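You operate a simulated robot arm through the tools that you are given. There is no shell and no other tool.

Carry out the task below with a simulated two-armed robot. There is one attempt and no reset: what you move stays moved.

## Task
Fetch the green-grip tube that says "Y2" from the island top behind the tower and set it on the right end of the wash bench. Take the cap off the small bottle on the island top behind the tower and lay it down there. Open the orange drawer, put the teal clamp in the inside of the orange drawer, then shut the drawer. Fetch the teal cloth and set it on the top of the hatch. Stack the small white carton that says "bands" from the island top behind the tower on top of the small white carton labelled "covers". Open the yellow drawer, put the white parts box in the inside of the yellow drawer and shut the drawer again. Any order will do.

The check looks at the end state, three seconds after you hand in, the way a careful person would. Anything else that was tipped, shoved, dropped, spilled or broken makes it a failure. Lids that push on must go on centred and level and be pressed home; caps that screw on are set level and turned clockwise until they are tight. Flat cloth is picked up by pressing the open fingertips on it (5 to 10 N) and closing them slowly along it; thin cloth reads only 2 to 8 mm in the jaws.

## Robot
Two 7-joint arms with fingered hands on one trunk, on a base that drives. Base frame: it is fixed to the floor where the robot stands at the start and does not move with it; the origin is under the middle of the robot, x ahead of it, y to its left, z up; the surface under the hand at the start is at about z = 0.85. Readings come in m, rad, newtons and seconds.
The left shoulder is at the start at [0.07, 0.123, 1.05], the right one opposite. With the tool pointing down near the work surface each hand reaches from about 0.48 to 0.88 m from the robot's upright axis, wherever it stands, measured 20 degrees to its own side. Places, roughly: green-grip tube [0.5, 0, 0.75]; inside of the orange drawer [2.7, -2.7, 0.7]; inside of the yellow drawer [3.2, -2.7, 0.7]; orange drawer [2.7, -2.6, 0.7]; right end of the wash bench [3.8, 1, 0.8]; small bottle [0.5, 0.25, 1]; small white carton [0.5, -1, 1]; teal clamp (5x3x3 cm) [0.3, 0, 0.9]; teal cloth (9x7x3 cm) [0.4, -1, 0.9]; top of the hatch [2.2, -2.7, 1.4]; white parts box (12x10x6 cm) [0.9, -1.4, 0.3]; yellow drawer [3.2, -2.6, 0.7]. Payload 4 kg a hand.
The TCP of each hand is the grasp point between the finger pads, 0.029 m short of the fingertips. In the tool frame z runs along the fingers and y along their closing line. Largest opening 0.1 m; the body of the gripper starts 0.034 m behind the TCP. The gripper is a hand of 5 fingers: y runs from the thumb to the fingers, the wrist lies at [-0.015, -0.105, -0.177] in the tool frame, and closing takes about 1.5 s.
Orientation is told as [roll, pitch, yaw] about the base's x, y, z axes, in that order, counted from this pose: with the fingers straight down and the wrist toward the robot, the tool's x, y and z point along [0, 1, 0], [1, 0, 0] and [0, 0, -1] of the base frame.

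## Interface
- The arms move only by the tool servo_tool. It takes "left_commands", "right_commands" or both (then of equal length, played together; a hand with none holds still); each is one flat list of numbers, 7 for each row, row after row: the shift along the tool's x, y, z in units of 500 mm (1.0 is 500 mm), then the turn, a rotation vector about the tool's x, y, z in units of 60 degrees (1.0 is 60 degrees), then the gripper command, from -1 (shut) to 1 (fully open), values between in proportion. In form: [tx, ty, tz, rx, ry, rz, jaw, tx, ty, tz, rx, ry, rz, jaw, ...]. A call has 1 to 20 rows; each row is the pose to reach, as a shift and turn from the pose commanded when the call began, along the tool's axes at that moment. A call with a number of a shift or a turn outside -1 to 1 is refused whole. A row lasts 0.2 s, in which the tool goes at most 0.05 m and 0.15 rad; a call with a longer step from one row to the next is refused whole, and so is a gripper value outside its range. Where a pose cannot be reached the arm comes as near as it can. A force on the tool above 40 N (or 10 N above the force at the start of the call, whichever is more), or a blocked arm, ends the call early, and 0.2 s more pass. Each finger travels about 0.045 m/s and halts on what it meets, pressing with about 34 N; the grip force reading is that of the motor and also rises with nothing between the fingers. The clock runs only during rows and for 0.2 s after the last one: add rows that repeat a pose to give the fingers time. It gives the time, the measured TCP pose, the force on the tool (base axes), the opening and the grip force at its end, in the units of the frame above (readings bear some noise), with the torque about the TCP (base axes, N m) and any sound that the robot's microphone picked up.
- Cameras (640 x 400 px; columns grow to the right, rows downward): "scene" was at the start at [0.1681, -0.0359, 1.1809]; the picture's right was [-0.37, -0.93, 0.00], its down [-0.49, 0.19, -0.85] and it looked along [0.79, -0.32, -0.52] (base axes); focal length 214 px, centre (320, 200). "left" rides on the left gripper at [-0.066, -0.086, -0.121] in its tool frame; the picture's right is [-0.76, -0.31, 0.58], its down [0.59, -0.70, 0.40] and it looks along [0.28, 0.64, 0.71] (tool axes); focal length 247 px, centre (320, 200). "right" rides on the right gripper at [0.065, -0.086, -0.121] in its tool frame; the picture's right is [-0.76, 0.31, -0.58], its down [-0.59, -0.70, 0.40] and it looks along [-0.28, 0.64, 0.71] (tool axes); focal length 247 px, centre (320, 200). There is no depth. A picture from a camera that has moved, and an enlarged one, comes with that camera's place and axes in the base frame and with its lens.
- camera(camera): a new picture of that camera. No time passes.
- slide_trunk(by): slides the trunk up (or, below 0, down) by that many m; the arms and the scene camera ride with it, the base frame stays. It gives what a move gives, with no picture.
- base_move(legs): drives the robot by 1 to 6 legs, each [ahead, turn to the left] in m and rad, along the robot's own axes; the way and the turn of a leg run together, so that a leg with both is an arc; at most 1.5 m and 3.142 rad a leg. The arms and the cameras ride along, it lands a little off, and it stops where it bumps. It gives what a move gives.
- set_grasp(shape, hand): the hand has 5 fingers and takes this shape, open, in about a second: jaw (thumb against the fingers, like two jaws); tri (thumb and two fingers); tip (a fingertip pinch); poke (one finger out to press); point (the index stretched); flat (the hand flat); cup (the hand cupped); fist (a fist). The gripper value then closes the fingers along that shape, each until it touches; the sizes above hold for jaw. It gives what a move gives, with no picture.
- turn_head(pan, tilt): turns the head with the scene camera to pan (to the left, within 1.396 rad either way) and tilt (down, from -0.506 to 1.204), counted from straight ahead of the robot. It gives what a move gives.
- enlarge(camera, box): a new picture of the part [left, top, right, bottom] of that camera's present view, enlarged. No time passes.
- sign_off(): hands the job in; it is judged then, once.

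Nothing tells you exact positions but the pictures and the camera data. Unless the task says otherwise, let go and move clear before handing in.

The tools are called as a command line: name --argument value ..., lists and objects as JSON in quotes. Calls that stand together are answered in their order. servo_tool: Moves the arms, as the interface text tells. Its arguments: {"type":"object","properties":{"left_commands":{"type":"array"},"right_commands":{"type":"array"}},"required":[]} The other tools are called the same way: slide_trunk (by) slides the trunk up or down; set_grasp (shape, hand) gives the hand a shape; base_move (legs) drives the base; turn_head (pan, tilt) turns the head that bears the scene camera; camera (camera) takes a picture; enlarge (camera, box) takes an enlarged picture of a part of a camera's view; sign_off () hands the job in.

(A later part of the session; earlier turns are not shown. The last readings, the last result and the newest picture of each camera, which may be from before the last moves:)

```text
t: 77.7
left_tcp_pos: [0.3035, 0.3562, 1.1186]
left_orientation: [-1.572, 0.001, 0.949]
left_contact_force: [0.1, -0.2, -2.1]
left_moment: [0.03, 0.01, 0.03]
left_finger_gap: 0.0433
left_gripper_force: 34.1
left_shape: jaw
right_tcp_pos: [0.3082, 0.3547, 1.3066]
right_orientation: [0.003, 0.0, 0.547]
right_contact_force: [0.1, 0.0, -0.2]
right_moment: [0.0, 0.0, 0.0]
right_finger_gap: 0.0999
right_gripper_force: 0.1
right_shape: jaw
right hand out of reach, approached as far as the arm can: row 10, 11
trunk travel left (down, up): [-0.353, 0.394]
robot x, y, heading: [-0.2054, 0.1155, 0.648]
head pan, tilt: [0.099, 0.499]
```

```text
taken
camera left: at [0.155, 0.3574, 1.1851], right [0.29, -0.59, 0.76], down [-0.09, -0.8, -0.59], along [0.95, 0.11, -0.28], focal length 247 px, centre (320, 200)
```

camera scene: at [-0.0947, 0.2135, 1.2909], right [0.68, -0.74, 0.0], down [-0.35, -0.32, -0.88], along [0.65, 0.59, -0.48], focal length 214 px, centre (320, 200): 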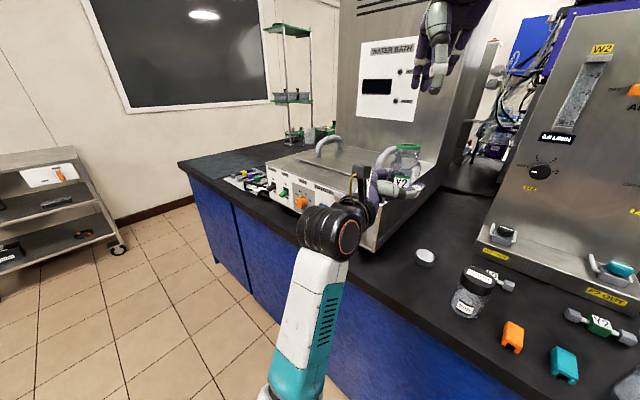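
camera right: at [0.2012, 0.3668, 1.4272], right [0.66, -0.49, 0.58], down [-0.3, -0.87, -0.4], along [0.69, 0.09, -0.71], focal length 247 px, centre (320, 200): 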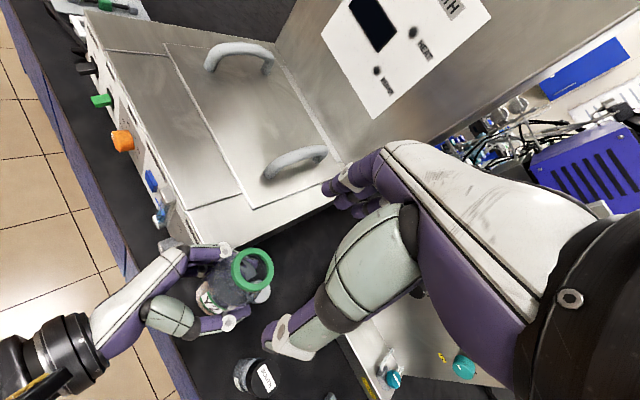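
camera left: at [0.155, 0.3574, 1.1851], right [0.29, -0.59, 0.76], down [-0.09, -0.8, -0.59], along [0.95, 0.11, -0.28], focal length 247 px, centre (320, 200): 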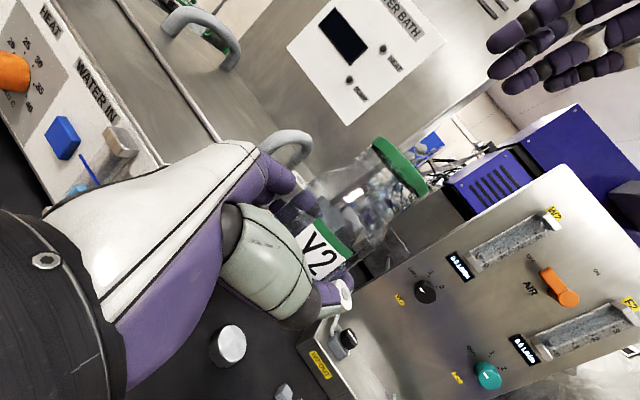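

The bottle's green neck ring is at about [0.306, 0.361, 1.19], right under the right hand. I'll lower the right hand toward it.

servo_tool --right_commands '[0.01, 0.004, 0.04, 0, 0, 0, 1, 0.012, 0.004, 0.09, 0, 0, 0, 1, 0.012, 0.004, 0.13, 0, 0, 0, 1, 0.012, 0.004, 0.13, 0, 0, 0, 1]'

camera --camera "right"

camera --camera "left"

```text
t: 78.7
left_tcp_pos: [0.3033, 0.3557, 1.1207]
left_orientation: [-1.569, 0.0, 0.948]
left_contact_force: [-0.1, 0.4, -0.5]
left_moment: [0.02, 0.01, 0.04]
left_finger_gap: 0.0432
left_gripper_force: 33.9
left_shape: jaw
right_tcp_pos: [0.3086, 0.36, 1.2414]
right_orientation: [0.004, -0.002, 0.546]
right_contact_force: [-0.2, 0.8, -0.1]
right_moment: [0.01, -0.01, 0.02]
right_finger_gap: 0.0999
right_gripper_force: 0.0
right_shape: jaw
trunk travel left (down, up): [-0.353, 0.394]
robot x, y, heading: [-0.2082, 0.1218, 0.642]
head pan, tilt: [0.099, 0.499]
```

```text
taken
camera right: at [0.2016, 0.3725, 1.3613], right [0.66, -0.49, 0.57], down [-0.3, -0.87, -0.4], along [0.69, 0.09, -0.71], focal length 247 px, centre (320, 200)
```

right: 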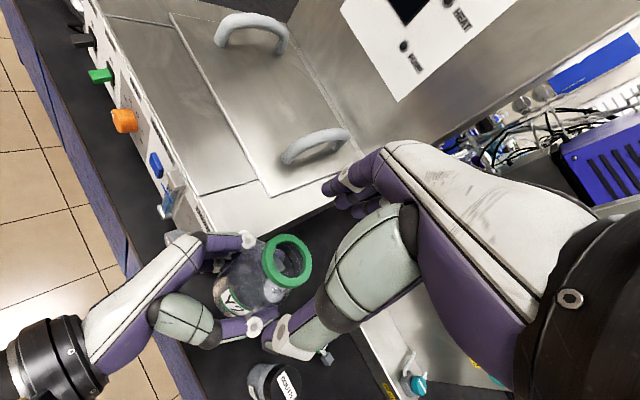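

```text
taken
camera left: at [0.1544, 0.3569, 1.1852], right [0.29, -0.59, 0.76], down [-0.09, -0.8, -0.59], along [0.95, 0.11, -0.28], focal length 247 px, centre (320, 200)
```

left: 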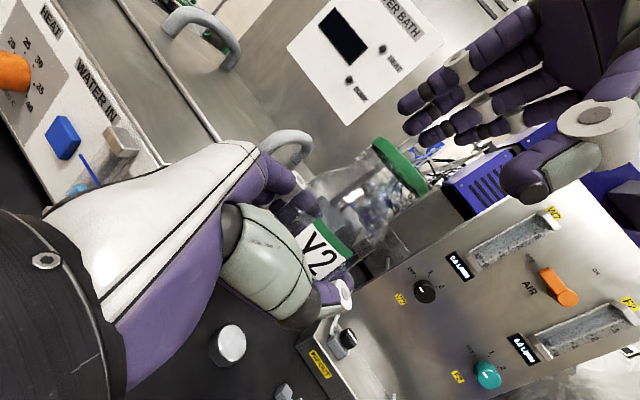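

Centred within a few millimetres. Down the last 4 cm, then close on the neck ring.

servo_tool --right_commands '[0.005, -0.006, 0.03, 0, 0, 0, 1, 0.005, -0.006, 0.06, 0, 0, 0, 1, 0.005, -0.006, 0.08, 0, 0, 0, 1, 0.005, -0.006, 0.08, 0, 0, 0, 0.6, 0.005, -0.006, 0.08, 0, 0, 0, 0.3, 0.005, -0.006, 0.08, 0, 0, 0, 0.1, 0.005, -0.006, 0.08, 0, 0, 0, -0.1, 0.005, -0.006, 0.08, 0, 0, 0, -0.3, 0.005, -0.006, 0.08, 0, 0, 0, -0.4, 0.005, -0.006, 0.08, 0, 0, 0, -0.4, 0.005, -0.006, 0.08, 0, 0, 0, -0.4]'

camera --camera "right"

camera --camera "left"

```text
t: 81.1
left_tcp_pos: [0.3037, 0.3565, 1.1193]
left_orientation: [-1.571, -0.001, 0.95]
left_contact_force: [2.5, 1.6, -0.9]
left_moment: [-0.04, 0.03, 0.02]
left_finger_gap: 0.0434
left_gripper_force: 33.9
left_shape: jaw
right_tcp_pos: [0.3038, 0.3597, 1.2018]
right_orientation: [0.001, 0.004, 0.547]
right_contact_force: [-1.9, -1.2, 0.3]
right_moment: [-0.1, 0.13, -0.02]
right_finger_gap: 0.0337
right_gripper_force: 34.3
right_shape: jaw
trunk travel left (down, up): [-0.353, 0.394]
robot x, y, heading: [-0.2085, 0.114, 0.647]
head pan, tilt: [0.099, 0.499]
```

```text
taken
camera right: at [0.1969, 0.3726, 1.3231], right [0.66, -0.49, 0.57], down [-0.3, -0.87, -0.4], along [0.69, 0.09, -0.71], focal length 247 px, centre (320, 200)
```

right: 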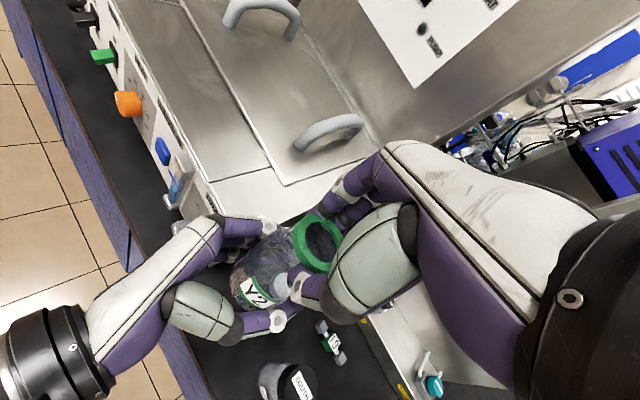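

```text
taken
camera left: at [0.1544, 0.357, 1.1852], right [0.29, -0.59, 0.76], down [-0.09, -0.8, -0.59], along [0.95, 0.11, -0.28], focal length 247 px, centre (320, 200)
```

left: 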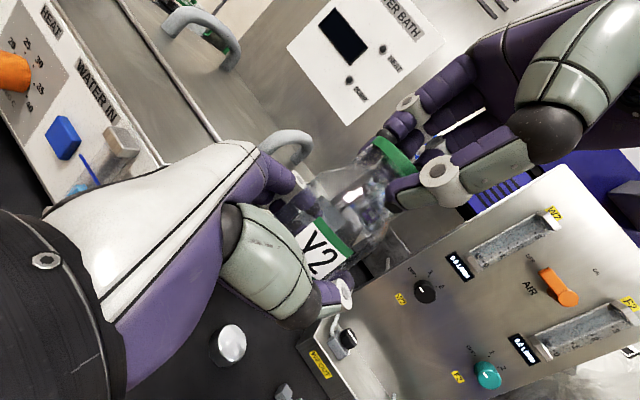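

The right hand has the neck firmly. The left hand now opens and backs straight off.

servo_tool --left_commands '[0, 0, 0, 0, 0, 0, 0.0, 0, 0, 0, 0, 0, 0, 0.4, 0, 0, 0, 0, 0, 0, 0.8, 0, 0, 0, 0, 0, 0, 1, 0, 0, 0, 0, 0, 0, 1, 0, 0, 0, 0, 0, 0, 1, 0, 0, -0.05, 0, 0, 0, 1, 0, 0, -0.12, 0, 0, 0, 1, 0, 0, -0.2, 0, 0, 0, 1, 0, 0, -0.29, 0, 0, 0, 1, 0, 0, -0.38, 0, 0, 0, 1, 0, 0, -0.46, 0, 0, 0, 1, 0, 0, -0.46, 0, 0, 0, 1]'

camera --camera "right"

camera --camera "scene"

```text
t: 83.9
left_tcp_pos: [0.1189, 0.4874, 1.1191]
left_orientation: [-1.57, 0.0, 0.949]
left_contact_force: [0.0, 0.4, 0.0]
left_moment: [0.03, -0.01, 0.0]
left_finger_gap: 0.0998
left_gripper_force: 0.0
left_shape: jaw
right_tcp_pos: [0.3048, 0.3595, 1.2027]
right_orientation: [0.003, 0.001, 0.546]
right_contact_force: [-0.3, 0.8, 0.4]
right_moment: [0.02, 0.0, 0.0]
right_finger_gap: 0.0338
right_gripper_force: 33.9
right_shape: jaw
trunk travel left (down, up): [-0.353, 0.394]
robot x, y, heading: [-0.2056, 0.1185, 0.647]
head pan, tilt: [0.099, 0.499]
```

```text
taken
camera right: at [0.1973, 0.3724, 1.3231], right [0.66, -0.49, 0.57], down [-0.3, -0.87, -0.4], along [0.69, 0.09, -0.71], focal length 247 px, centre (320, 200)
```

right: 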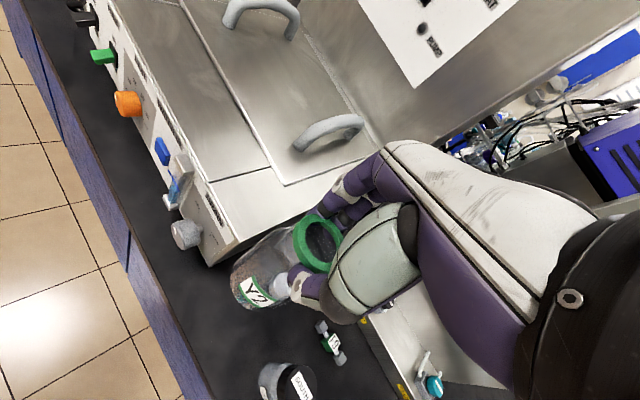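

```text
taken
camera scene: at [-0.0947, 0.2126, 1.291], right [0.68, -0.74, 0.0], down [-0.35, -0.32, -0.88], along [0.65, 0.59, -0.48], focal length 214 px, centre (320, 200)
```

scene: 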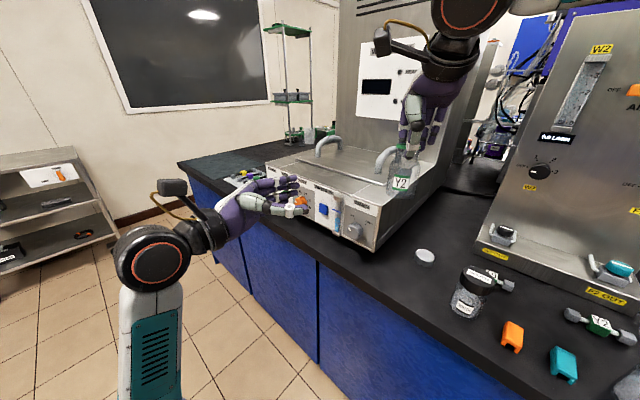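

The bottle hangs upright from its neck. I'll carry it back to its old spot near [0.533, 0.297] and lower it close to the top.

servo_tool --right_commands '[-0.057, 0.054, 0, 0, 0, 0, -0.4, -0.115, 0.109, 0, 0, 0, 0, -0.4, -0.172, 0.163, 0, 0, 0, 0, -0.4, -0.23, 0.218, 0, 0, 0, 0, -0.4, -0.287, 0.272, 0.02, 0, 0, 0, -0.4, -0.344, 0.327, 0.05, 0, 0, 0, -0.4, -0.344, 0.327, 0.13, 0, 0, 0, -0.4, -0.344, 0.327, 0.21, 0, 0, 0, -0.4, -0.344, 0.327, 0.29, 0, 0, 0, -0.4, -0.344, 0.327, 0.37, 0, 0, 0, -0.4, -0.344, 0.327, 0.43, 0, 0, 0, -0.4, -0.344, 0.327, 0.46, 0, 0, 0, -0.4, -0.344, 0.327, 0.46, 0, 0, 0, -0.4]'

camera --camera "scene"

camera --camera "right"

```text
t: 86.7
left_tcp_pos: [0.1191, 0.4872, 1.1183]
left_orientation: [-1.569, 0.001, 0.95]
left_contact_force: [0.4, 0.3, -0.3]
left_moment: [0.0, -0.02, 0.05]
left_finger_gap: 0.0996
left_gripper_force: 0.0
left_shape: jaw
right_tcp_pos: [0.5313, 0.2994, 0.9723]
right_orientation: [0.001, -0.002, 0.547]
right_contact_force: [0.1, -0.7, 0.3]
right_moment: [-0.02, 0.0, -0.01]
right_finger_gap: 0.0335
right_gripper_force: 34.3
right_shape: jaw
trunk travel left (down, up): [-0.353, 0.394]
robot x, y, heading: [-0.2051, 0.117, 0.642]
head pan, tilt: [0.099, 0.499]
```

```text
taken
camera scene: at [-0.0949, 0.2127, 1.2911], right [0.68, -0.74, 0.0], down [-0.35, -0.32, -0.88], along [0.65, 0.59, -0.48], focal length 214 px, centre (320, 200)
```

scene: 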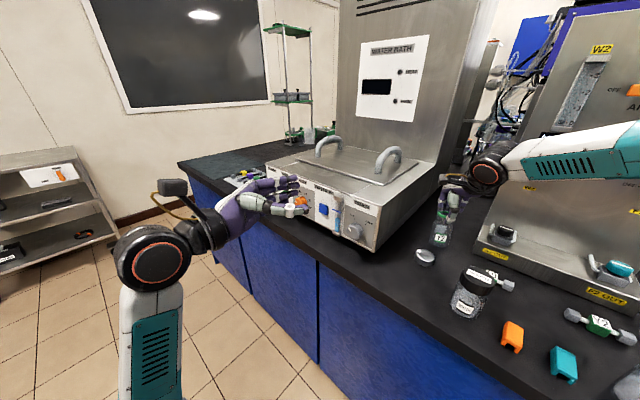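

```text
taken
camera right: at [0.4246, 0.3119, 1.0932], right [0.66, -0.49, 0.58], down [-0.3, -0.87, -0.4], along [0.69, 0.09, -0.71], focal length 247 px, centre (320, 200)
```

right: 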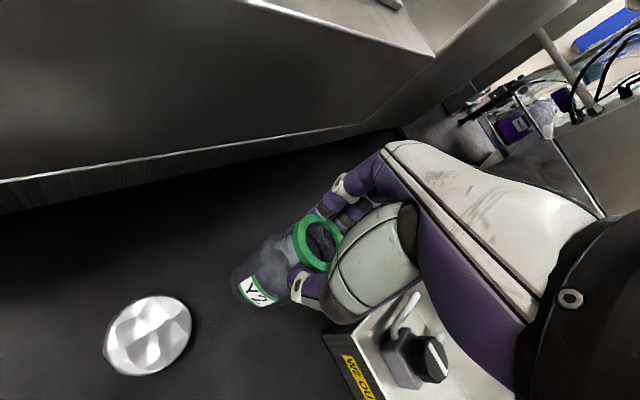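

The bottle is about 2 cm above the top. Lowering gently to contact.

servo_tool --right_commands '[0, 0, 0.012, 0, 0, 0, -0.4, 0, 0, 0.022, 0, 0, 0, -0.4, 0, 0, 0.028, 0, 0, 0, -0.4, 0, 0, 0.034, 0, 0, 0, -0.4, 0, 0, 0.034, 0, 0, 0, -0.4]'

```text
t: 87.9
left_tcp_pos: [0.1163, 0.4868, 1.1199]
left_orientation: [-1.571, -0.002, 0.95]
left_contact_force: [0.2, 0.1, 0.3]
left_moment: [-0.02, 0.0, 0.0]
left_finger_gap: 0.0999
left_gripper_force: 0.0
left_shape: jaw
right_tcp_pos: [0.5319, 0.2998, 0.9603]
right_orientation: [0.004, -0.008, 0.547]
right_contact_force: [-2.8, -1.6, 21.0]
right_moment: [0.01, -0.04, -0.02]
right_finger_gap: 0.0342
right_gripper_force: 33.9
right_shape: jaw
trunk travel left (down, up): [-0.353, 0.394]
robot x, y, heading: [-0.2076, 0.118, 0.642]
head pan, tilt: [0.099, 0.499]
```

Contact. I'll ease off, open, and rise straight up.

servo_tool --right_commands '[0, 0, -0.005, 0, 0, 0, -0.4, 0, 0, -0.009, 0, 0, 0, -0.4, 0, 0, -0.009, 0, 0, 0, 0.0, 0, 0, -0.009, 0, 0, 0, 0.4, 0, 0, -0.009, 0, 0, 0, 0.8, 0, 0, -0.009, 0, 0, 0, 1, 0, 0, -0.009, 0, 0, 0, 1, 0, 0, -0.009, 0, 0, 0, 1, 0, 0, -0.03, 0, 0, 0, 1, 0, 0, -0.08, 0, 0, 0, 1, 0, 0, -0.16, 0, 0, 0, 1, 0, 0, -0.25, 0, 0, 0, 1, 0, 0, -0.34, 0, 0, 0, 1, 0, 0, -0.43, 0, 0, 0, 1]'

camera --camera "scene"

camera --camera "right"

```text
t: 90.9
left_tcp_pos: [0.116, 0.4872, 1.1177]
left_orientation: [-1.572, -0.001, 0.951]
left_contact_force: [0.2, 0.4, 1.1]
left_moment: [-0.02, 0.0, 0.0]
left_finger_gap: 0.1002
left_gripper_force: 0.0
left_shape: jaw
right_tcp_pos: [0.5312, 0.2982, 1.1733]
right_orientation: [0.001, -0.001, 0.546]
right_contact_force: [-0.8, -0.6, -0.1]
right_moment: [0.03, 0.0, -0.01]
right_finger_gap: 0.0997
right_gripper_force: 0.0
right_shape: jaw
trunk travel left (down, up): [-0.353, 0.394]
robot x, y, heading: [-0.2068, 0.1172, 0.64]
head pan, tilt: [0.099, 0.499]
```

```text
taken
camera scene: at [-0.0956, 0.2128, 1.2912], right [0.68, -0.74, 0.0], down [-0.35, -0.32, -0.88], along [0.65, 0.59, -0.48], focal length 214 px, centre (320, 200)
```

scene: 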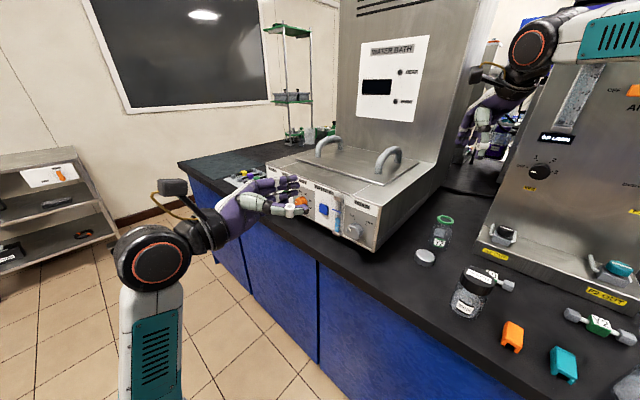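

```text
taken
camera right: at [0.4245, 0.3107, 1.2937], right [0.66, -0.49, 0.58], down [-0.29, -0.87, -0.4], along [0.69, 0.09, -0.71], focal length 247 px, centre (320, 200)
```

right: 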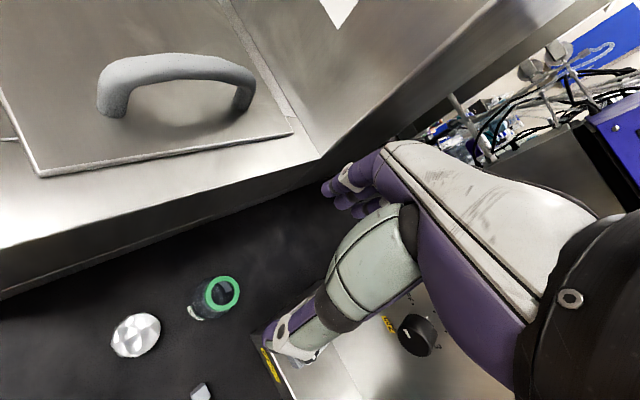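

The bottle stands open and upright with its cap lying beside it. I'll now restore the left hand to its upright pose while lifting it.

servo_tool --left_commands '[-0.05, 0, 0, 0.0214, 0.1056, 0.0214, 1, -0.1, 0, -0.02, 0.0428, 0.2112, 0.0428, 1, -0.15, 0, -0.04, 0.0642, 0.3168, 0.0642, 1, -0.2, 0, -0.06, 0.0856, 0.4224, 0.0856, 1, -0.25, 0, -0.08, 0.107, 0.528, 0.107, 1, -0.3, 0, -0.1, 0.1284, 0.6336, 0.1284, 1, -0.3, 0, -0.1, 0.15, 0.739, 0.15, 1, -0.3, 0, -0.1, 0.15, 0.739, 0.15, 1]' --right_commands '[0, 0, -0.03, 0, 0, 0, 1, 0, 0, -0.06, 0, 0, 0, 1, 0, -0.04, -0.09, 0, 0, 0, 1, 0, -0.08, -0.12, 0, 0, 0, 1, 0, -0.12, -0.15, 0, 0, 0, 1, 0, -0.16, -0.15, 0, 0, 0, 1, 0, -0.2, -0.15, 0, 0, 0, 1, 0, -0.2, -0.15, 0, 0, 0, 1]'

servo_tool --left_commands '[0, 0, 0, 0.0214, 0.1056, 0.0214, 1, 0, 0, 0, 0.0428, 0.2112, 0.0428, 1, 0, 0, 0, 0.0642, 0.3168, 0.0642, 1, 0, 0, 0, 0.0856, 0.4224, 0.0856, 1, 0, 0, 0, 0.107, 0.528, 0.107, 1, 0, 0, 0, 0.1284, 0.6336, 0.1284, 1, 0, 0, 0, 0.15, 0.739, 0.15, 1, 0, 0, 0, 0.15, 0.739, 0.15, 1]'

camera --camera "scene"

```text
t: 92.7
left_tcp_pos: [0.0762, 0.5199, 1.2679]
left_orientation: [-0.786, -0.081, 0.748]
left_contact_force: [0.4, 0.0, -1.1]
left_moment: [0.01, -0.04, 0.01]
left_finger_gap: 0.0996
left_gripper_force: 0.0
left_shape: jaw
right_tcp_pos: [0.4492, 0.2448, 1.2438]
right_orientation: [0.0, 0.002, 0.546]
right_contact_force: [0.2, -0.6, 0.1]
right_moment: [0.01, 0.02, 0.05]
right_finger_gap: 0.0999
right_gripper_force: 0.1
right_shape: jaw
trunk travel left (down, up): [-0.353, 0.394]
robot x, y, heading: [-0.2078, 0.1179, 0.644]
head pan, tilt: [0.099, 0.499]
```

```text
t: 94.5
left_tcp_pos: [0.0763, 0.5173, 1.2684]
left_orientation: [0.0, 0.0, 0.549]
left_contact_force: [-0.1, -0.6, -0.1]
left_moment: [0.04, 0.02, 0.01]
left_finger_gap: 0.0999
left_gripper_force: 0.1
left_shape: jaw
right_tcp_pos: [0.4493, 0.2447, 1.2443]
right_orientation: [0.002, 0.0, 0.546]
right_contact_force: [0.1, -0.2, -0.5]
right_moment: [0.04, 0.02, 0.0]
right_finger_gap: 0.0998
right_gripper_force: 0.0
right_shape: jaw
trunk travel left (down, up): [-0.353, 0.394]
robot x, y, heading: [-0.2025, 0.1122, 0.645]
head pan, tilt: [0.099, 0.499]
```

```text
taken
camera scene: at [-0.095, 0.213, 1.291], right [0.68, -0.74, 0.0], down [-0.35, -0.32, -0.88], along [0.65, 0.59, -0.48], focal length 214 px, centre (320, 200)
```

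scene: 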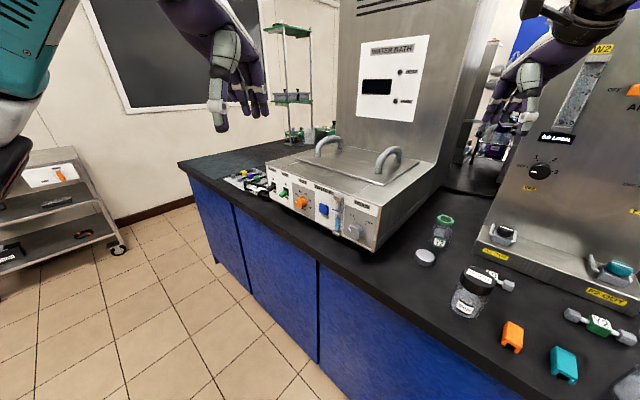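

Both hands are upright and clear. I'll turn the base right so the left hand can take the teal clamp.

base_move --legs '[[0, -1.0]]'

turn_head --pan 0.25 --tilt 0.8

camera --camera "scene"

camera --camera "left"

```text
t: 97.6
left_tcp_pos: [0.2824, 0.0933, 1.2682]
left_orientation: [0.0, 0.001, -0.454]
left_contact_force: [0.1, -0.2, -0.2]
left_moment: [-0.03, 0.0, 0.01]
left_finger_gap: 0.0998
left_gripper_force: 0.1
left_shape: jaw
right_tcp_pos: [0.2514, -0.3677, 1.2445]
right_orientation: [0.002, 0.001, -0.456]
right_contact_force: [-0.2, 0.3, -0.1]
right_moment: [0.02, -0.03, 0.04]
right_finger_gap: 0.0999
right_gripper_force: 0.0
right_shape: jaw
trunk travel left (down, up): [-0.353, 0.394]
robot x, y, heading: [-0.207, 0.1199, -0.362]
head pan, tilt: [0.099, 0.499]
```

```text
t: 98.4
left_tcp_pos: [0.2819, 0.0939, 1.2687]
left_orientation: [0.0, -0.001, -0.456]
left_contact_force: [0.2, -0.4, 0.3]
left_moment: [-0.02, -0.03, 0.02]
left_finger_gap: 0.0997
left_gripper_force: 0.0
left_shape: jaw
right_tcp_pos: [0.2522, -0.3675, 1.2445]
right_orientation: [0.001, 0.0, -0.459]
right_contact_force: [0.5, -0.1, -0.6]
right_moment: [-0.01, 0.01, 0.0]
right_finger_gap: 0.0996
right_gripper_force: 0.1
right_shape: jaw
trunk travel left (down, up): [-0.353, 0.394]
robot x, y, heading: [-0.2064, 0.1202, -0.361]
head pan, tilt: [0.25, 0.799]
```

```text
taken
camera scene: at [-0.0741, 0.088, 1.2652], right [-0.11, -0.99, 0.0], down [-0.71, 0.08, -0.7], along [0.69, -0.08, -0.72], focal length 214 px, centre (320, 200)
```

scene: 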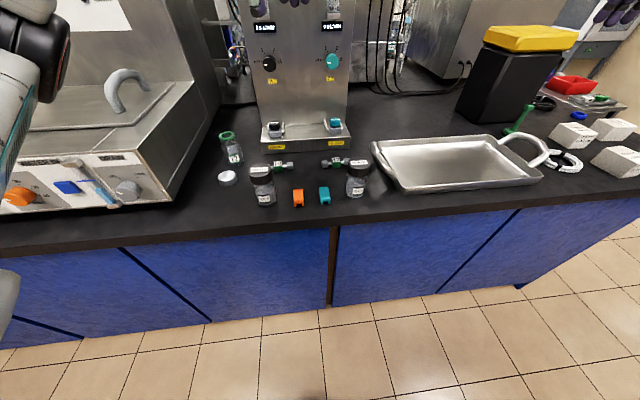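

```text
taken
camera left: at [0.1755, 0.0729, 1.3893], right [-0.61, -0.54, -0.58], down [-0.37, 0.84, -0.4], along [0.7, -0.03, -0.71], focal length 247 px, centre (320, 200)
```

left: 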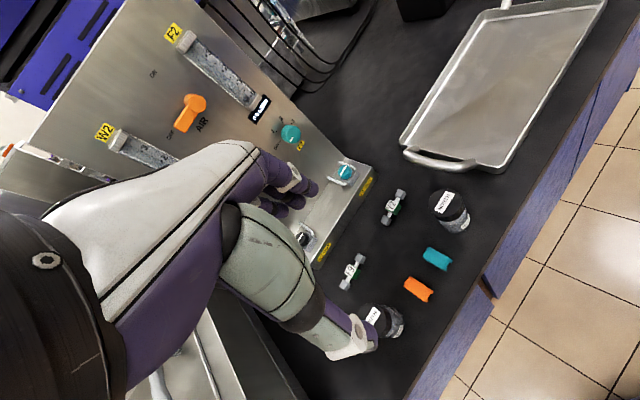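

The teal clamp is at about [0.325, 0.033], long axis along x, 3 cm tall. I'll bring the left hand over it with yaw 0 so it grips the clamp lengthwise.

servo_tool --left_commands '[-0.014, 0.026, 0.08, 0, 0, -0.087, 1, -0.029, 0.052, 0.16, 0, 0, -0.174, 1, -0.043, 0.079, 0.24, 0, 0, -0.261, 1, -0.058, 0.105, 0.32, 0, 0, -0.348, 1, -0.072, 0.131, 0.4, 0, 0, -0.435, 1, -0.072, 0.131, 0.44, 0, 0, -0.435, 1, -0.072, 0.131, 0.44, 0, 0, -0.435, 1]'

camera --camera "left"

camera --camera "scene"

```text
t: 100.0
left_tcp_pos: [0.3254, 0.0305, 1.0472]
left_orientation: [-0.001, 0.001, 0.0]
left_contact_force: [-0.1, -0.6, -0.7]
left_moment: [0.02, -0.01, -0.01]
left_finger_gap: 0.0995
left_gripper_force: 0.1
left_shape: jaw
right_tcp_pos: [0.2531, -0.3673, 1.2435]
right_orientation: [0.001, -0.001, -0.459]
right_contact_force: [0.0, -0.3, 0.2]
right_moment: [-0.01, -0.01, 0.0]
right_finger_gap: 0.0996
right_gripper_force: 0.0
right_shape: jaw
trunk travel left (down, up): [-0.353, 0.394]
robot x, y, heading: [-0.2075, 0.118, -0.358]
head pan, tilt: [0.25, 0.799]
```

```text
taken
camera left: at [0.2387, -0.0341, 1.1696], right [-0.31, -0.76, -0.58], down [-0.7, 0.59, -0.4], along [0.64, 0.28, -0.71], focal length 247 px, centre (320, 200)
```

left: 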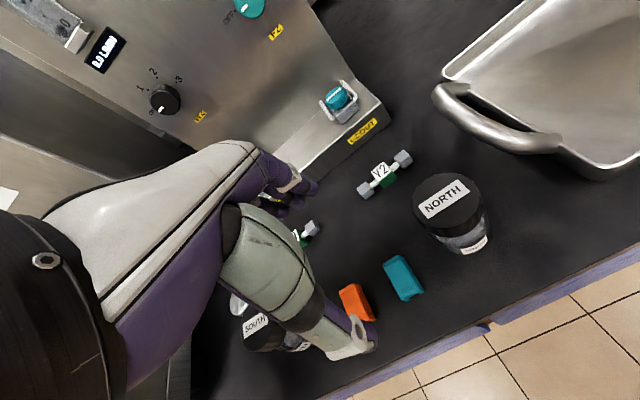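

```text
taken
camera scene: at [-0.0741, 0.0878, 1.2651], right [-0.11, -0.99, 0.0], down [-0.71, 0.08, -0.7], along [0.69, -0.08, -0.72], focal length 214 px, centre (320, 200)
```

scene: 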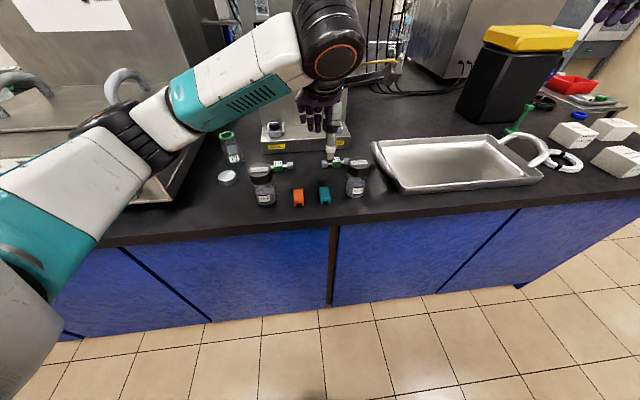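

The clamp centre refines to about [0.327, 0.026]. Lowering the left hand over it.

servo_tool --left_commands '[-0.009, 0.003, 0.08, 0, 0, 0, 1, -0.009, 0.003, 0.16, 0, 0, 0, 1, -0.009, 0.003, 0.22, 0, 0, 0, 1, -0.009, 0.003, 0.25, 0, 0, 0, 1, -0.009, 0.003, 0.25, 0, 0, 0, 1]'

camera --camera "left"

enlarge --camera "scene" --box '[230, 100, 410, 220]'

```text
t: 101.2
left_tcp_pos: [0.3271, 0.0258, 0.9225]
left_orientation: [-0.001, -0.001, -0.001]
left_contact_force: [0.1, -0.5, 0.6]
left_moment: [0.0, 0.02, 0.01]
left_finger_gap: 0.0996
left_gripper_force: 0.0
left_shape: jaw
right_tcp_pos: [0.252, -0.3676, 1.2444]
right_orientation: [0.001, 0.001, -0.458]
right_contact_force: [-0.3, -0.6, 0.0]
right_moment: [-0.04, -0.02, 0.0]
right_finger_gap: 0.1001
right_gripper_force: 0.1
right_shape: jaw
trunk travel left (down, up): [-0.353, 0.394]
robot x, y, heading: [-0.2081, 0.1178, -0.36]
head pan, tilt: [0.25, 0.799]
```

```text
taken
camera left: at [0.2413, -0.0389, 1.0444], right [-0.31, -0.76, -0.58], down [-0.7, 0.59, -0.4], along [0.64, 0.28, -0.71], focal length 247 px, centre (320, 200)
```

left: 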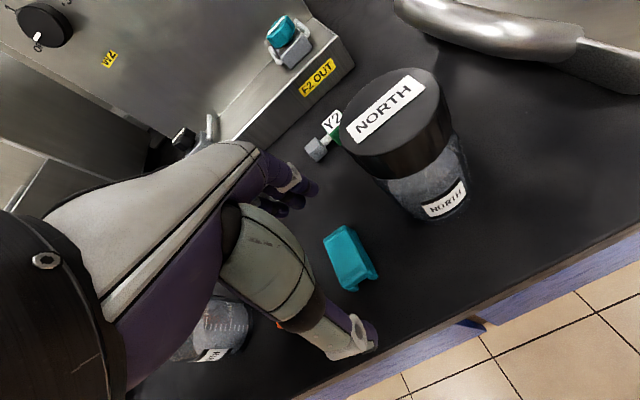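

```text
3.33 times, centred on (320, 160) of scene
camera zoom: at [-0.0741, 0.088, 1.2651], right [-0.11, -0.99, 0.0], down [-0.71, 0.08, -0.7], along [0.69, -0.08, -0.72], focal length 715 px, centre (320, 333)
```

zoom: 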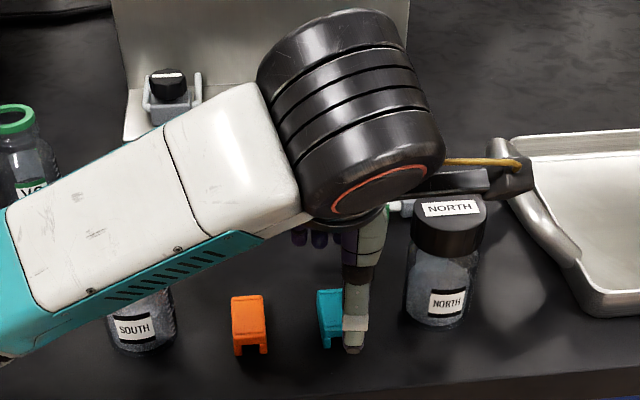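

The clamp sits between thumb and fingers. Lowering the last 3.5 cm and closing.

servo_tool --left_commands '[0.004, 0, 0.04, 0, 0, 0, 1, 0.004, 0, 0.065, 0, 0, 0, 1, 0.004, 0, 0.072, 0, 0, 0, 1, 0.004, 0, 0.072, 0, 0, 0, 0.6, 0.004, 0, 0.072, 0, 0, 0, 0.3, 0.004, 0, 0.072, 0, 0, 0, 0.0, 0.004, 0, 0.072, 0, 0, 0, -0.2, 0.004, 0, 0.072, 0, 0, 0, -0.3, 0.004, 0, 0.072, 0, 0, 0, -0.3, 0.004, 0, 0.072, 0, 0, 0, -0.3]'

camera --camera "left"

```text
t: 103.4
left_tcp_pos: [0.3268, 0.0279, 0.8869]
left_orientation: [0.0, 0.0, -0.001]
left_contact_force: [-0.2, -0.9, 0.3]
left_moment: [-0.01, 0.0, -0.03]
left_finger_gap: 0.0422
left_gripper_force: 34.4
left_shape: jaw
right_tcp_pos: [0.252, -0.3674, 1.2439]
right_orientation: [0.002, -0.001, -0.458]
right_contact_force: [1.2, -0.5, -0.3]
right_moment: [-0.01, 0.0, 0.02]
right_finger_gap: 0.0999
right_gripper_force: 0.1
right_shape: jaw
trunk travel left (down, up): [-0.353, 0.394]
robot x, y, heading: [-0.2056, 0.1154, -0.363]
head pan, tilt: [0.25, 0.799]
```

```text
taken
camera left: at [0.2405, -0.0365, 1.0082], right [-0.31, -0.76, -0.58], down [-0.7, 0.59, -0.4], along [0.64, 0.28, -0.71], focal length 247 px, centre (320, 200)
```

left: 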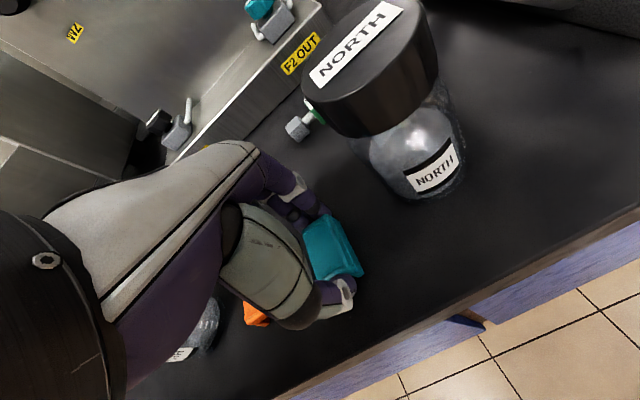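

The clamp is gripped (gap 42 mm). Lifting straight up.

servo_tool --left_commands '[0, 0, -0.04, 0, 0, 0, -0.3, 0, 0, -0.12, 0, 0, 0, -0.3, 0, 0, -0.2, 0, 0, 0, -0.3, 0, 0, -0.29, 0, 0, 0, -0.3, 0, 0, -0.38, 0, 0, 0, -0.3, 0, 0, -0.47, 0, 0, 0, -0.3, 0, 0, -0.56, 0, 0, 0, -0.3, 0, 0, -0.56, 0, 0, 0, -0.3]'

camera --camera "left"

camera --camera "scene"

```text
t: 105.2
left_tcp_pos: [0.3266, 0.0291, 1.1671]
left_orientation: [0.0, 0.002, -0.001]
left_contact_force: [0.3, 0.0, -0.6]
left_moment: [-0.01, 0.01, 0.03]
left_finger_gap: 0.0424
left_gripper_force: 34.2
left_shape: jaw
right_tcp_pos: [0.2535, -0.366, 1.2442]
right_orientation: [0.002, 0.002, -0.459]
right_contact_force: [0.8, 0.4, -0.8]
right_moment: [0.0, -0.03, 0.0]
right_finger_gap: 0.0999
right_gripper_force: 0.1
right_shape: jaw
trunk travel left (down, up): [-0.353, 0.394]
robot x, y, heading: [-0.2078, 0.1177, -0.355]
head pan, tilt: [0.25, 0.799]
```

```text
taken
camera left: at [0.2404, -0.0359, 1.2891], right [-0.31, -0.76, -0.58], down [-0.7, 0.59, -0.4], along [0.64, 0.28, -0.71], focal length 247 px, centre (320, 200)
```

left: 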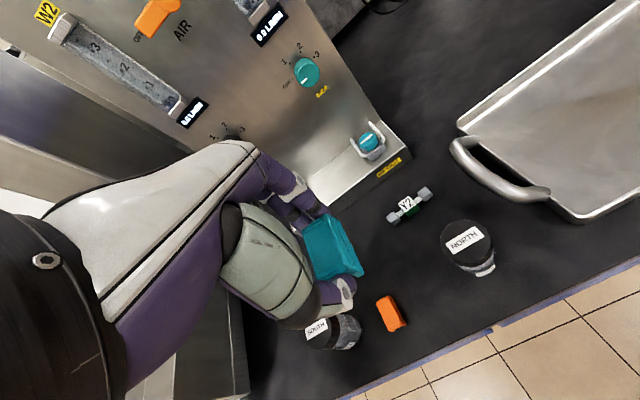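

```text
taken
camera scene: at [-0.0737, 0.0881, 1.265], right [-0.11, -0.99, 0.0], down [-0.71, 0.08, -0.7], along [0.69, -0.08, -0.72], focal length 214 px, centre (320, 200)
```

scene: 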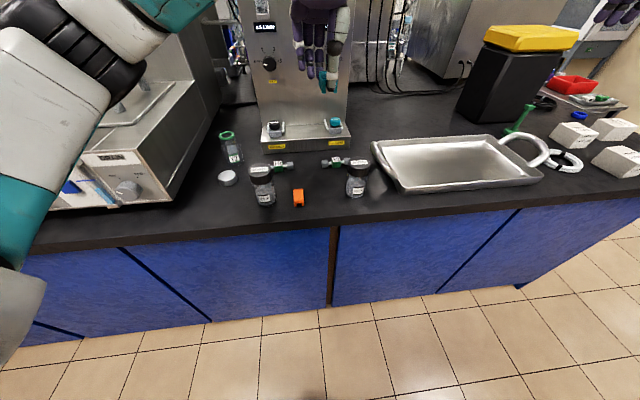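

The clamp is in the left hand and nothing else moved. I'll drive along the island to the right, toward the cartons.

base_move --legs '[[0, -1.21], [0.75, 0], [0, 1.4]]'

turn_head --pan -0.2 --tilt 0.6

camera --camera "scene"

camera --camera "right"

```text
t: 115.8
left_tcp_pos: [0.3485, -0.6099, 1.1677]
left_orientation: [-0.001, 0.0, 0.211]
left_contact_force: [0.5, -0.4, -1.2]
left_moment: [-0.01, -0.01, -0.02]
left_finger_gap: 0.0422
left_gripper_force: 33.7
left_shape: jaw
right_tcp_pos: [0.3596, -1.0121, 1.2435]
right_orientation: [0.001, 0.002, -0.247]
right_contact_force: [0.3, 0.1, 0.3]
right_moment: [0.01, 0.01, 0.03]
right_finger_gap: 0.0998
right_gripper_force: 0.0
right_shape: jaw
trunk travel left (down, up): [-0.353, 0.394]
robot x, y, heading: [-0.1929, -0.6332, -0.151]
head pan, tilt: [0.25, 0.799]
```

```text
t: 116.7
left_tcp_pos: [0.3476, -0.6105, 1.1674]
left_orientation: [-0.001, -0.001, 0.213]
left_contact_force: [0.0, -0.3, -0.9]
left_moment: [0.02, 0.01, -0.01]
left_finger_gap: 0.0417
left_gripper_force: 34.0
left_shape: jaw
right_tcp_pos: [0.359, -1.0141, 1.2444]
right_orientation: [0.002, -0.002, -0.245]
right_contact_force: [0.1, -0.5, 0.1]
right_moment: [0.02, -0.04, -0.02]
right_finger_gap: 0.0995
right_gripper_force: 0.0
right_shape: jaw
trunk travel left (down, up): [-0.353, 0.394]
robot x, y, heading: [-0.1921, -0.639, -0.151]
head pan, tilt: [-0.201, 0.6]
```

```text
taken
camera scene: at [-0.053, -0.6751, 1.2819], right [-0.34, -0.94, 0.0], down [-0.53, 0.19, -0.82], along [0.77, -0.28, -0.57], focal length 214 px, centre (320, 200)
```

scene: 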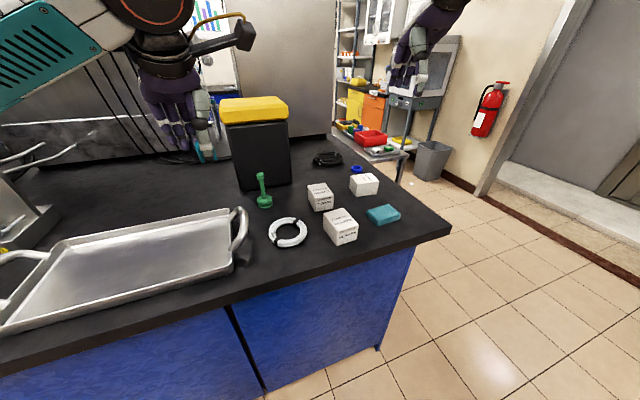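

```text
taken
camera right: at [0.2923, -0.9276, 1.3649], right [0.11, -0.81, 0.58], down [-0.83, -0.4, -0.4], along [0.55, -0.43, -0.71], focal length 247 px, centre (320, 200)
```

right: 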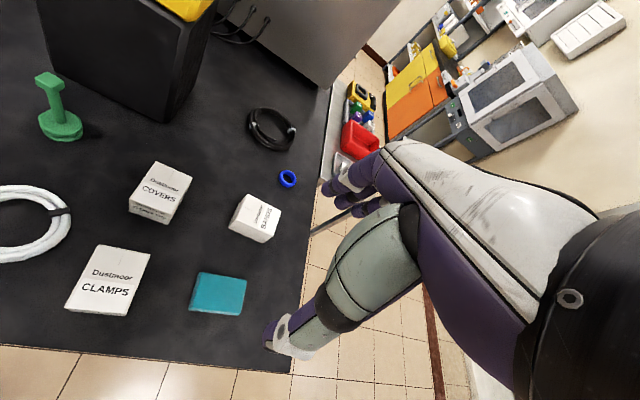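

I can see the three cartons, the folded teal cloth, and in the distance the yellow/orange drawers. Zooming to read the labels.

enlarge --camera "right" --box '[40, 140, 320, 330]'

enlarge --camera "scene" --box '[290, 150, 420, 260]'

enlarge --camera "scene" --box '[320, 0, 520, 200]'

```text
2.11 times, centred on (180, 235) of right
camera zoom: at [0.2923, -0.9276, 1.3649], right [0.11, -0.81, 0.58], down [-0.83, -0.4, -0.4], along [0.55, -0.43, -0.71], focal length 520 px, centre (615, 126)
```

zoom: 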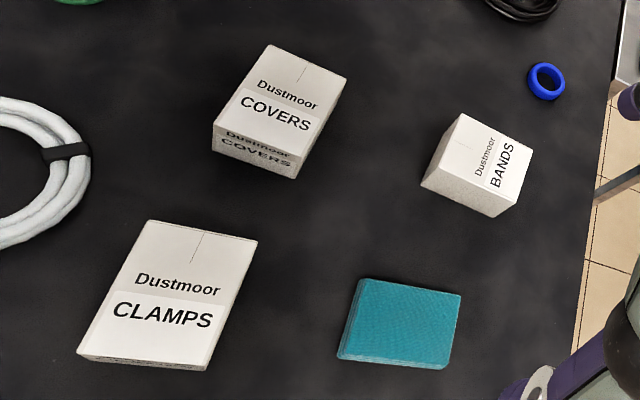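

```text
3.64 times, centred on (355, 205) of scene
camera zoom: at [-0.053, -0.6751, 1.2819], right [-0.34, -0.94, 0.0], down [-0.53, 0.19, -0.82], along [0.77, -0.28, -0.57], focal length 780 px, centre (193, 182)
```

zoom: 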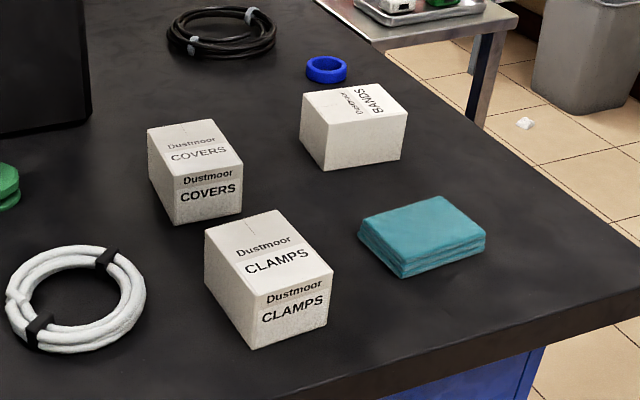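

```text
2.00 times, centred on (420, 100) of scene
camera zoom: at [-0.053, -0.6751, 1.2819], right [-0.34, -0.94, 0.0], down [-0.53, 0.19, -0.82], along [0.77, -0.28, -0.57], focal length 429 px, centre (120, 400)
```

zoom: 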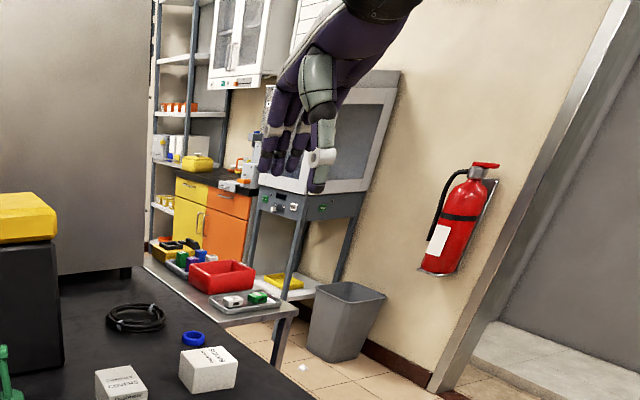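

Labels confirmed: BANDS at about [0.529, -1.056] (top z ≈ 0.904), COVERS at [0.516, -0.884], cloth at [0.364, -1.03]. I'll move the base 0.15 m closer, then re-measure from the right hand.

base_move --legs '[[0.15, 0]]'

camera --camera "scene"

enlarge --camera "scene" --box '[290, 170, 450, 300]'

camera --camera "right"

```text
t: 118.1
left_tcp_pos: [0.4969, -0.6325, 1.1668]
left_orientation: [0.0, 0.0, 0.21]
left_contact_force: [-0.5, 0.6, -0.7]
left_moment: [0.02, 0.02, -0.01]
left_finger_gap: 0.0418
left_gripper_force: 34.2
left_shape: jaw
right_tcp_pos: [0.5085, -1.0346, 1.2424]
right_orientation: [0.002, 0.003, -0.246]
right_contact_force: [0.4, 0.2, 0.2]
right_moment: [0.0, 0.06, 0.01]
right_finger_gap: 0.0997
right_gripper_force: 0.0
right_shape: jaw
trunk travel left (down, up): [-0.353, 0.394]
robot x, y, heading: [-0.0429, -0.6587, -0.153]
head pan, tilt: [-0.201, 0.6]
```

```text
taken
camera scene: at [0.096, -0.6975, 1.2818], right [-0.34, -0.94, 0.0], down [-0.53, 0.19, -0.82], along [0.77, -0.28, -0.57], focal length 214 px, centre (320, 200)
```

scene: 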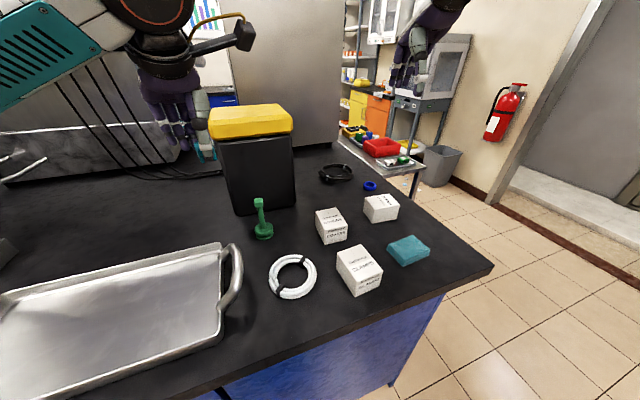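

```text
3.08 times, centred on (370, 235) of scene
camera zoom: at [0.096, -0.6975, 1.2818], right [-0.34, -0.94, 0.0], down [-0.53, 0.19, -0.82], along [0.77, -0.28, -0.57], focal length 660 px, centre (166, 92)
```

zoom: 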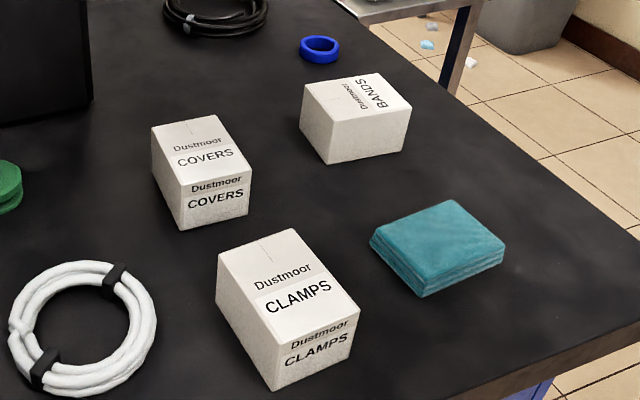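

```text
taken
camera right: at [0.4414, -0.95, 1.3641], right [0.11, -0.81, 0.57], down [-0.83, -0.4, -0.4], along [0.55, -0.43, -0.71], focal length 247 px, centre (320, 200)
```

right: 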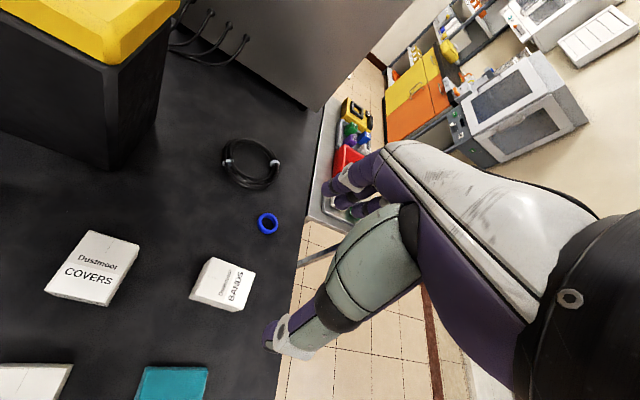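

BANDS refines to centre [0.533, -1.058], about 6 cm along x and 9 cm along y. I'll bring the right hand above it at yaw 0.

servo_tool --right_commands '[-0.01, 0.015, 0.08, 0, 0, -0.06, 1, -0.02, 0.03, 0.16, 0, 0, -0.12, 1, -0.033, 0.045, 0.24, 0, 0, -0.18, 1, -0.033, 0.06, 0.32, 0, 0, -0.235, 1, -0.033, 0.06, 0.4, 0, 0, -0.235, 1, -0.033, 0.06, 0.484, 0, 0, -0.235, 1, -0.033, 0.06, 0.484, 0, 0, -0.235, 1]'

camera --camera "right"

enlarge --camera "scene" --box '[290, 150, 450, 280]'

```text
t: 119.7
left_tcp_pos: [0.496, -0.6325, 1.1673]
left_orientation: [0.0, 0.0, 0.21]
left_contact_force: [-0.3, -0.1, 1.2]
left_moment: [-0.03, 0.01, 0.03]
left_finger_gap: 0.042
left_gripper_force: 34.7
left_shape: jaw
right_tcp_pos: [0.5333, -1.0575, 1.002]
right_orientation: [0.001, 0.0, 0.001]
right_contact_force: [-0.3, -0.1, 0.1]
right_moment: [-0.02, 0.0, 0.01]
right_finger_gap: 0.0999
right_gripper_force: 0.0
right_shape: jaw
trunk travel left (down, up): [-0.353, 0.394]
robot x, y, heading: [-0.0417, -0.6547, -0.155]
head pan, tilt: [-0.201, 0.6]
```

```text
taken
camera right: at [0.4477, -0.9915, 1.1224], right [0.31, -0.76, 0.58], down [-0.7, -0.59, -0.4], along [0.64, -0.28, -0.71], focal length 247 px, centre (320, 200)
```

right: 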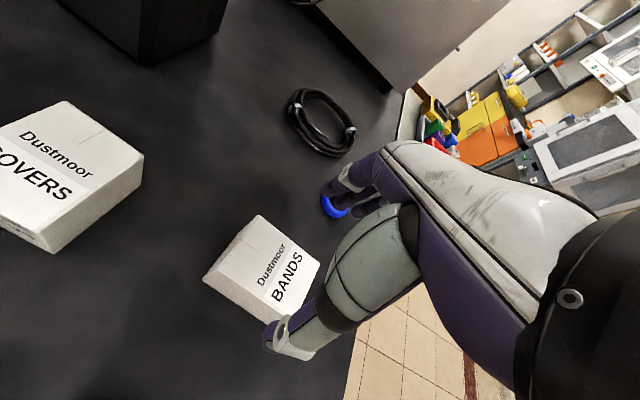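

```text
3.08 times, centred on (370, 215) of scene
camera zoom: at [0.0943, -0.6972, 1.2821], right [-0.34, -0.94, 0.0], down [-0.53, 0.19, -0.82], along [0.77, -0.28, -0.57], focal length 660 px, centre (166, 154)
```

zoom: 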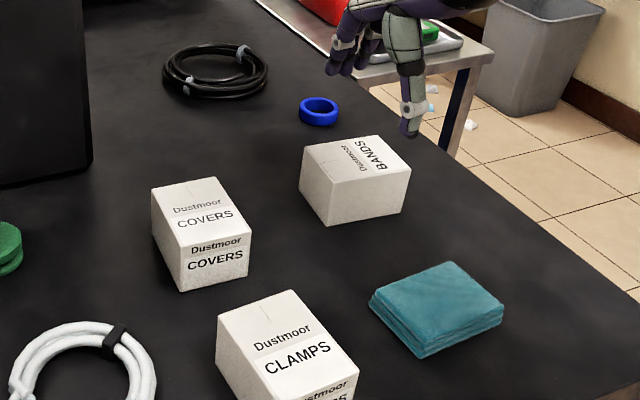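

The hand is right over the carton. Lowering around it.

servo_tool --right_commands '[0, 0, 0.08, 0, 0, 0, 1, 0, 0, 0.15, 0, 0, 0, 1, 0, 0, 0.2, 0, 0, 0, 1, 0, 0, 0.22, 0, 0, 0, 1, 0, 0, 0.22, 0, 0, 0, 1]'

camera --camera "right"

enlarge --camera "scene" --box '[290, 150, 450, 280]'

```text
t: 120.9
left_tcp_pos: [0.4953, -0.6312, 1.1671]
left_orientation: [0.0, -0.001, 0.212]
left_contact_force: [0.4, 0.0, -0.2]
left_moment: [-0.03, 0.01, 0.04]
left_finger_gap: 0.042
left_gripper_force: 34.1
left_shape: jaw
right_tcp_pos: [0.5332, -1.0592, 0.8925]
right_orientation: [0.002, 0.001, -0.001]
right_contact_force: [0.9, -0.3, 1.8]
right_moment: [-0.03, -0.05, 0.05]
right_finger_gap: 0.0998
right_gripper_force: 0.1
right_shape: jaw
trunk travel left (down, up): [-0.353, 0.394]
robot x, y, heading: [-0.0446, -0.6571, -0.148]
head pan, tilt: [-0.201, 0.6]
```

```text
taken
camera right: at [0.4473, -0.9915, 1.0127], right [0.31, -0.76, 0.58], down [-0.7, -0.59, -0.4], along [0.64, -0.28, -0.71], focal length 247 px, centre (320, 200)
```

right: 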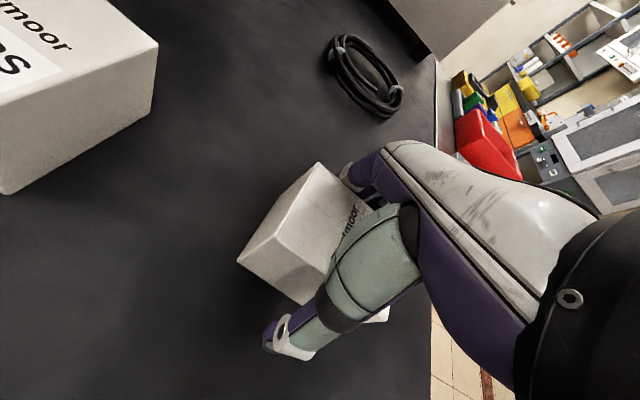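

```text
3.08 times, centred on (370, 215) of scene
camera zoom: at [0.0946, -0.6973, 1.282], right [-0.34, -0.94, 0.0], down [-0.53, 0.19, -0.82], along [0.77, -0.28, -0.57], focal length 660 px, centre (166, 154)
```

zoom: 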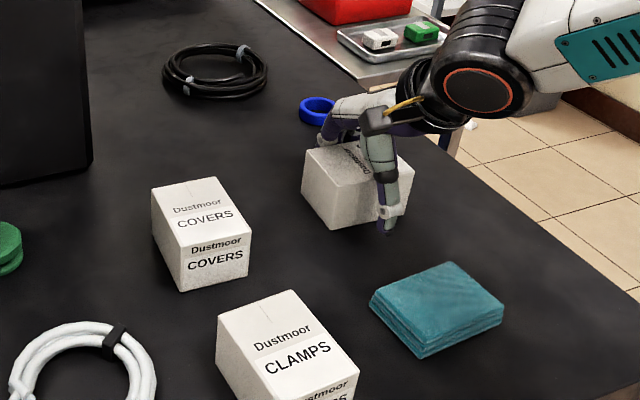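

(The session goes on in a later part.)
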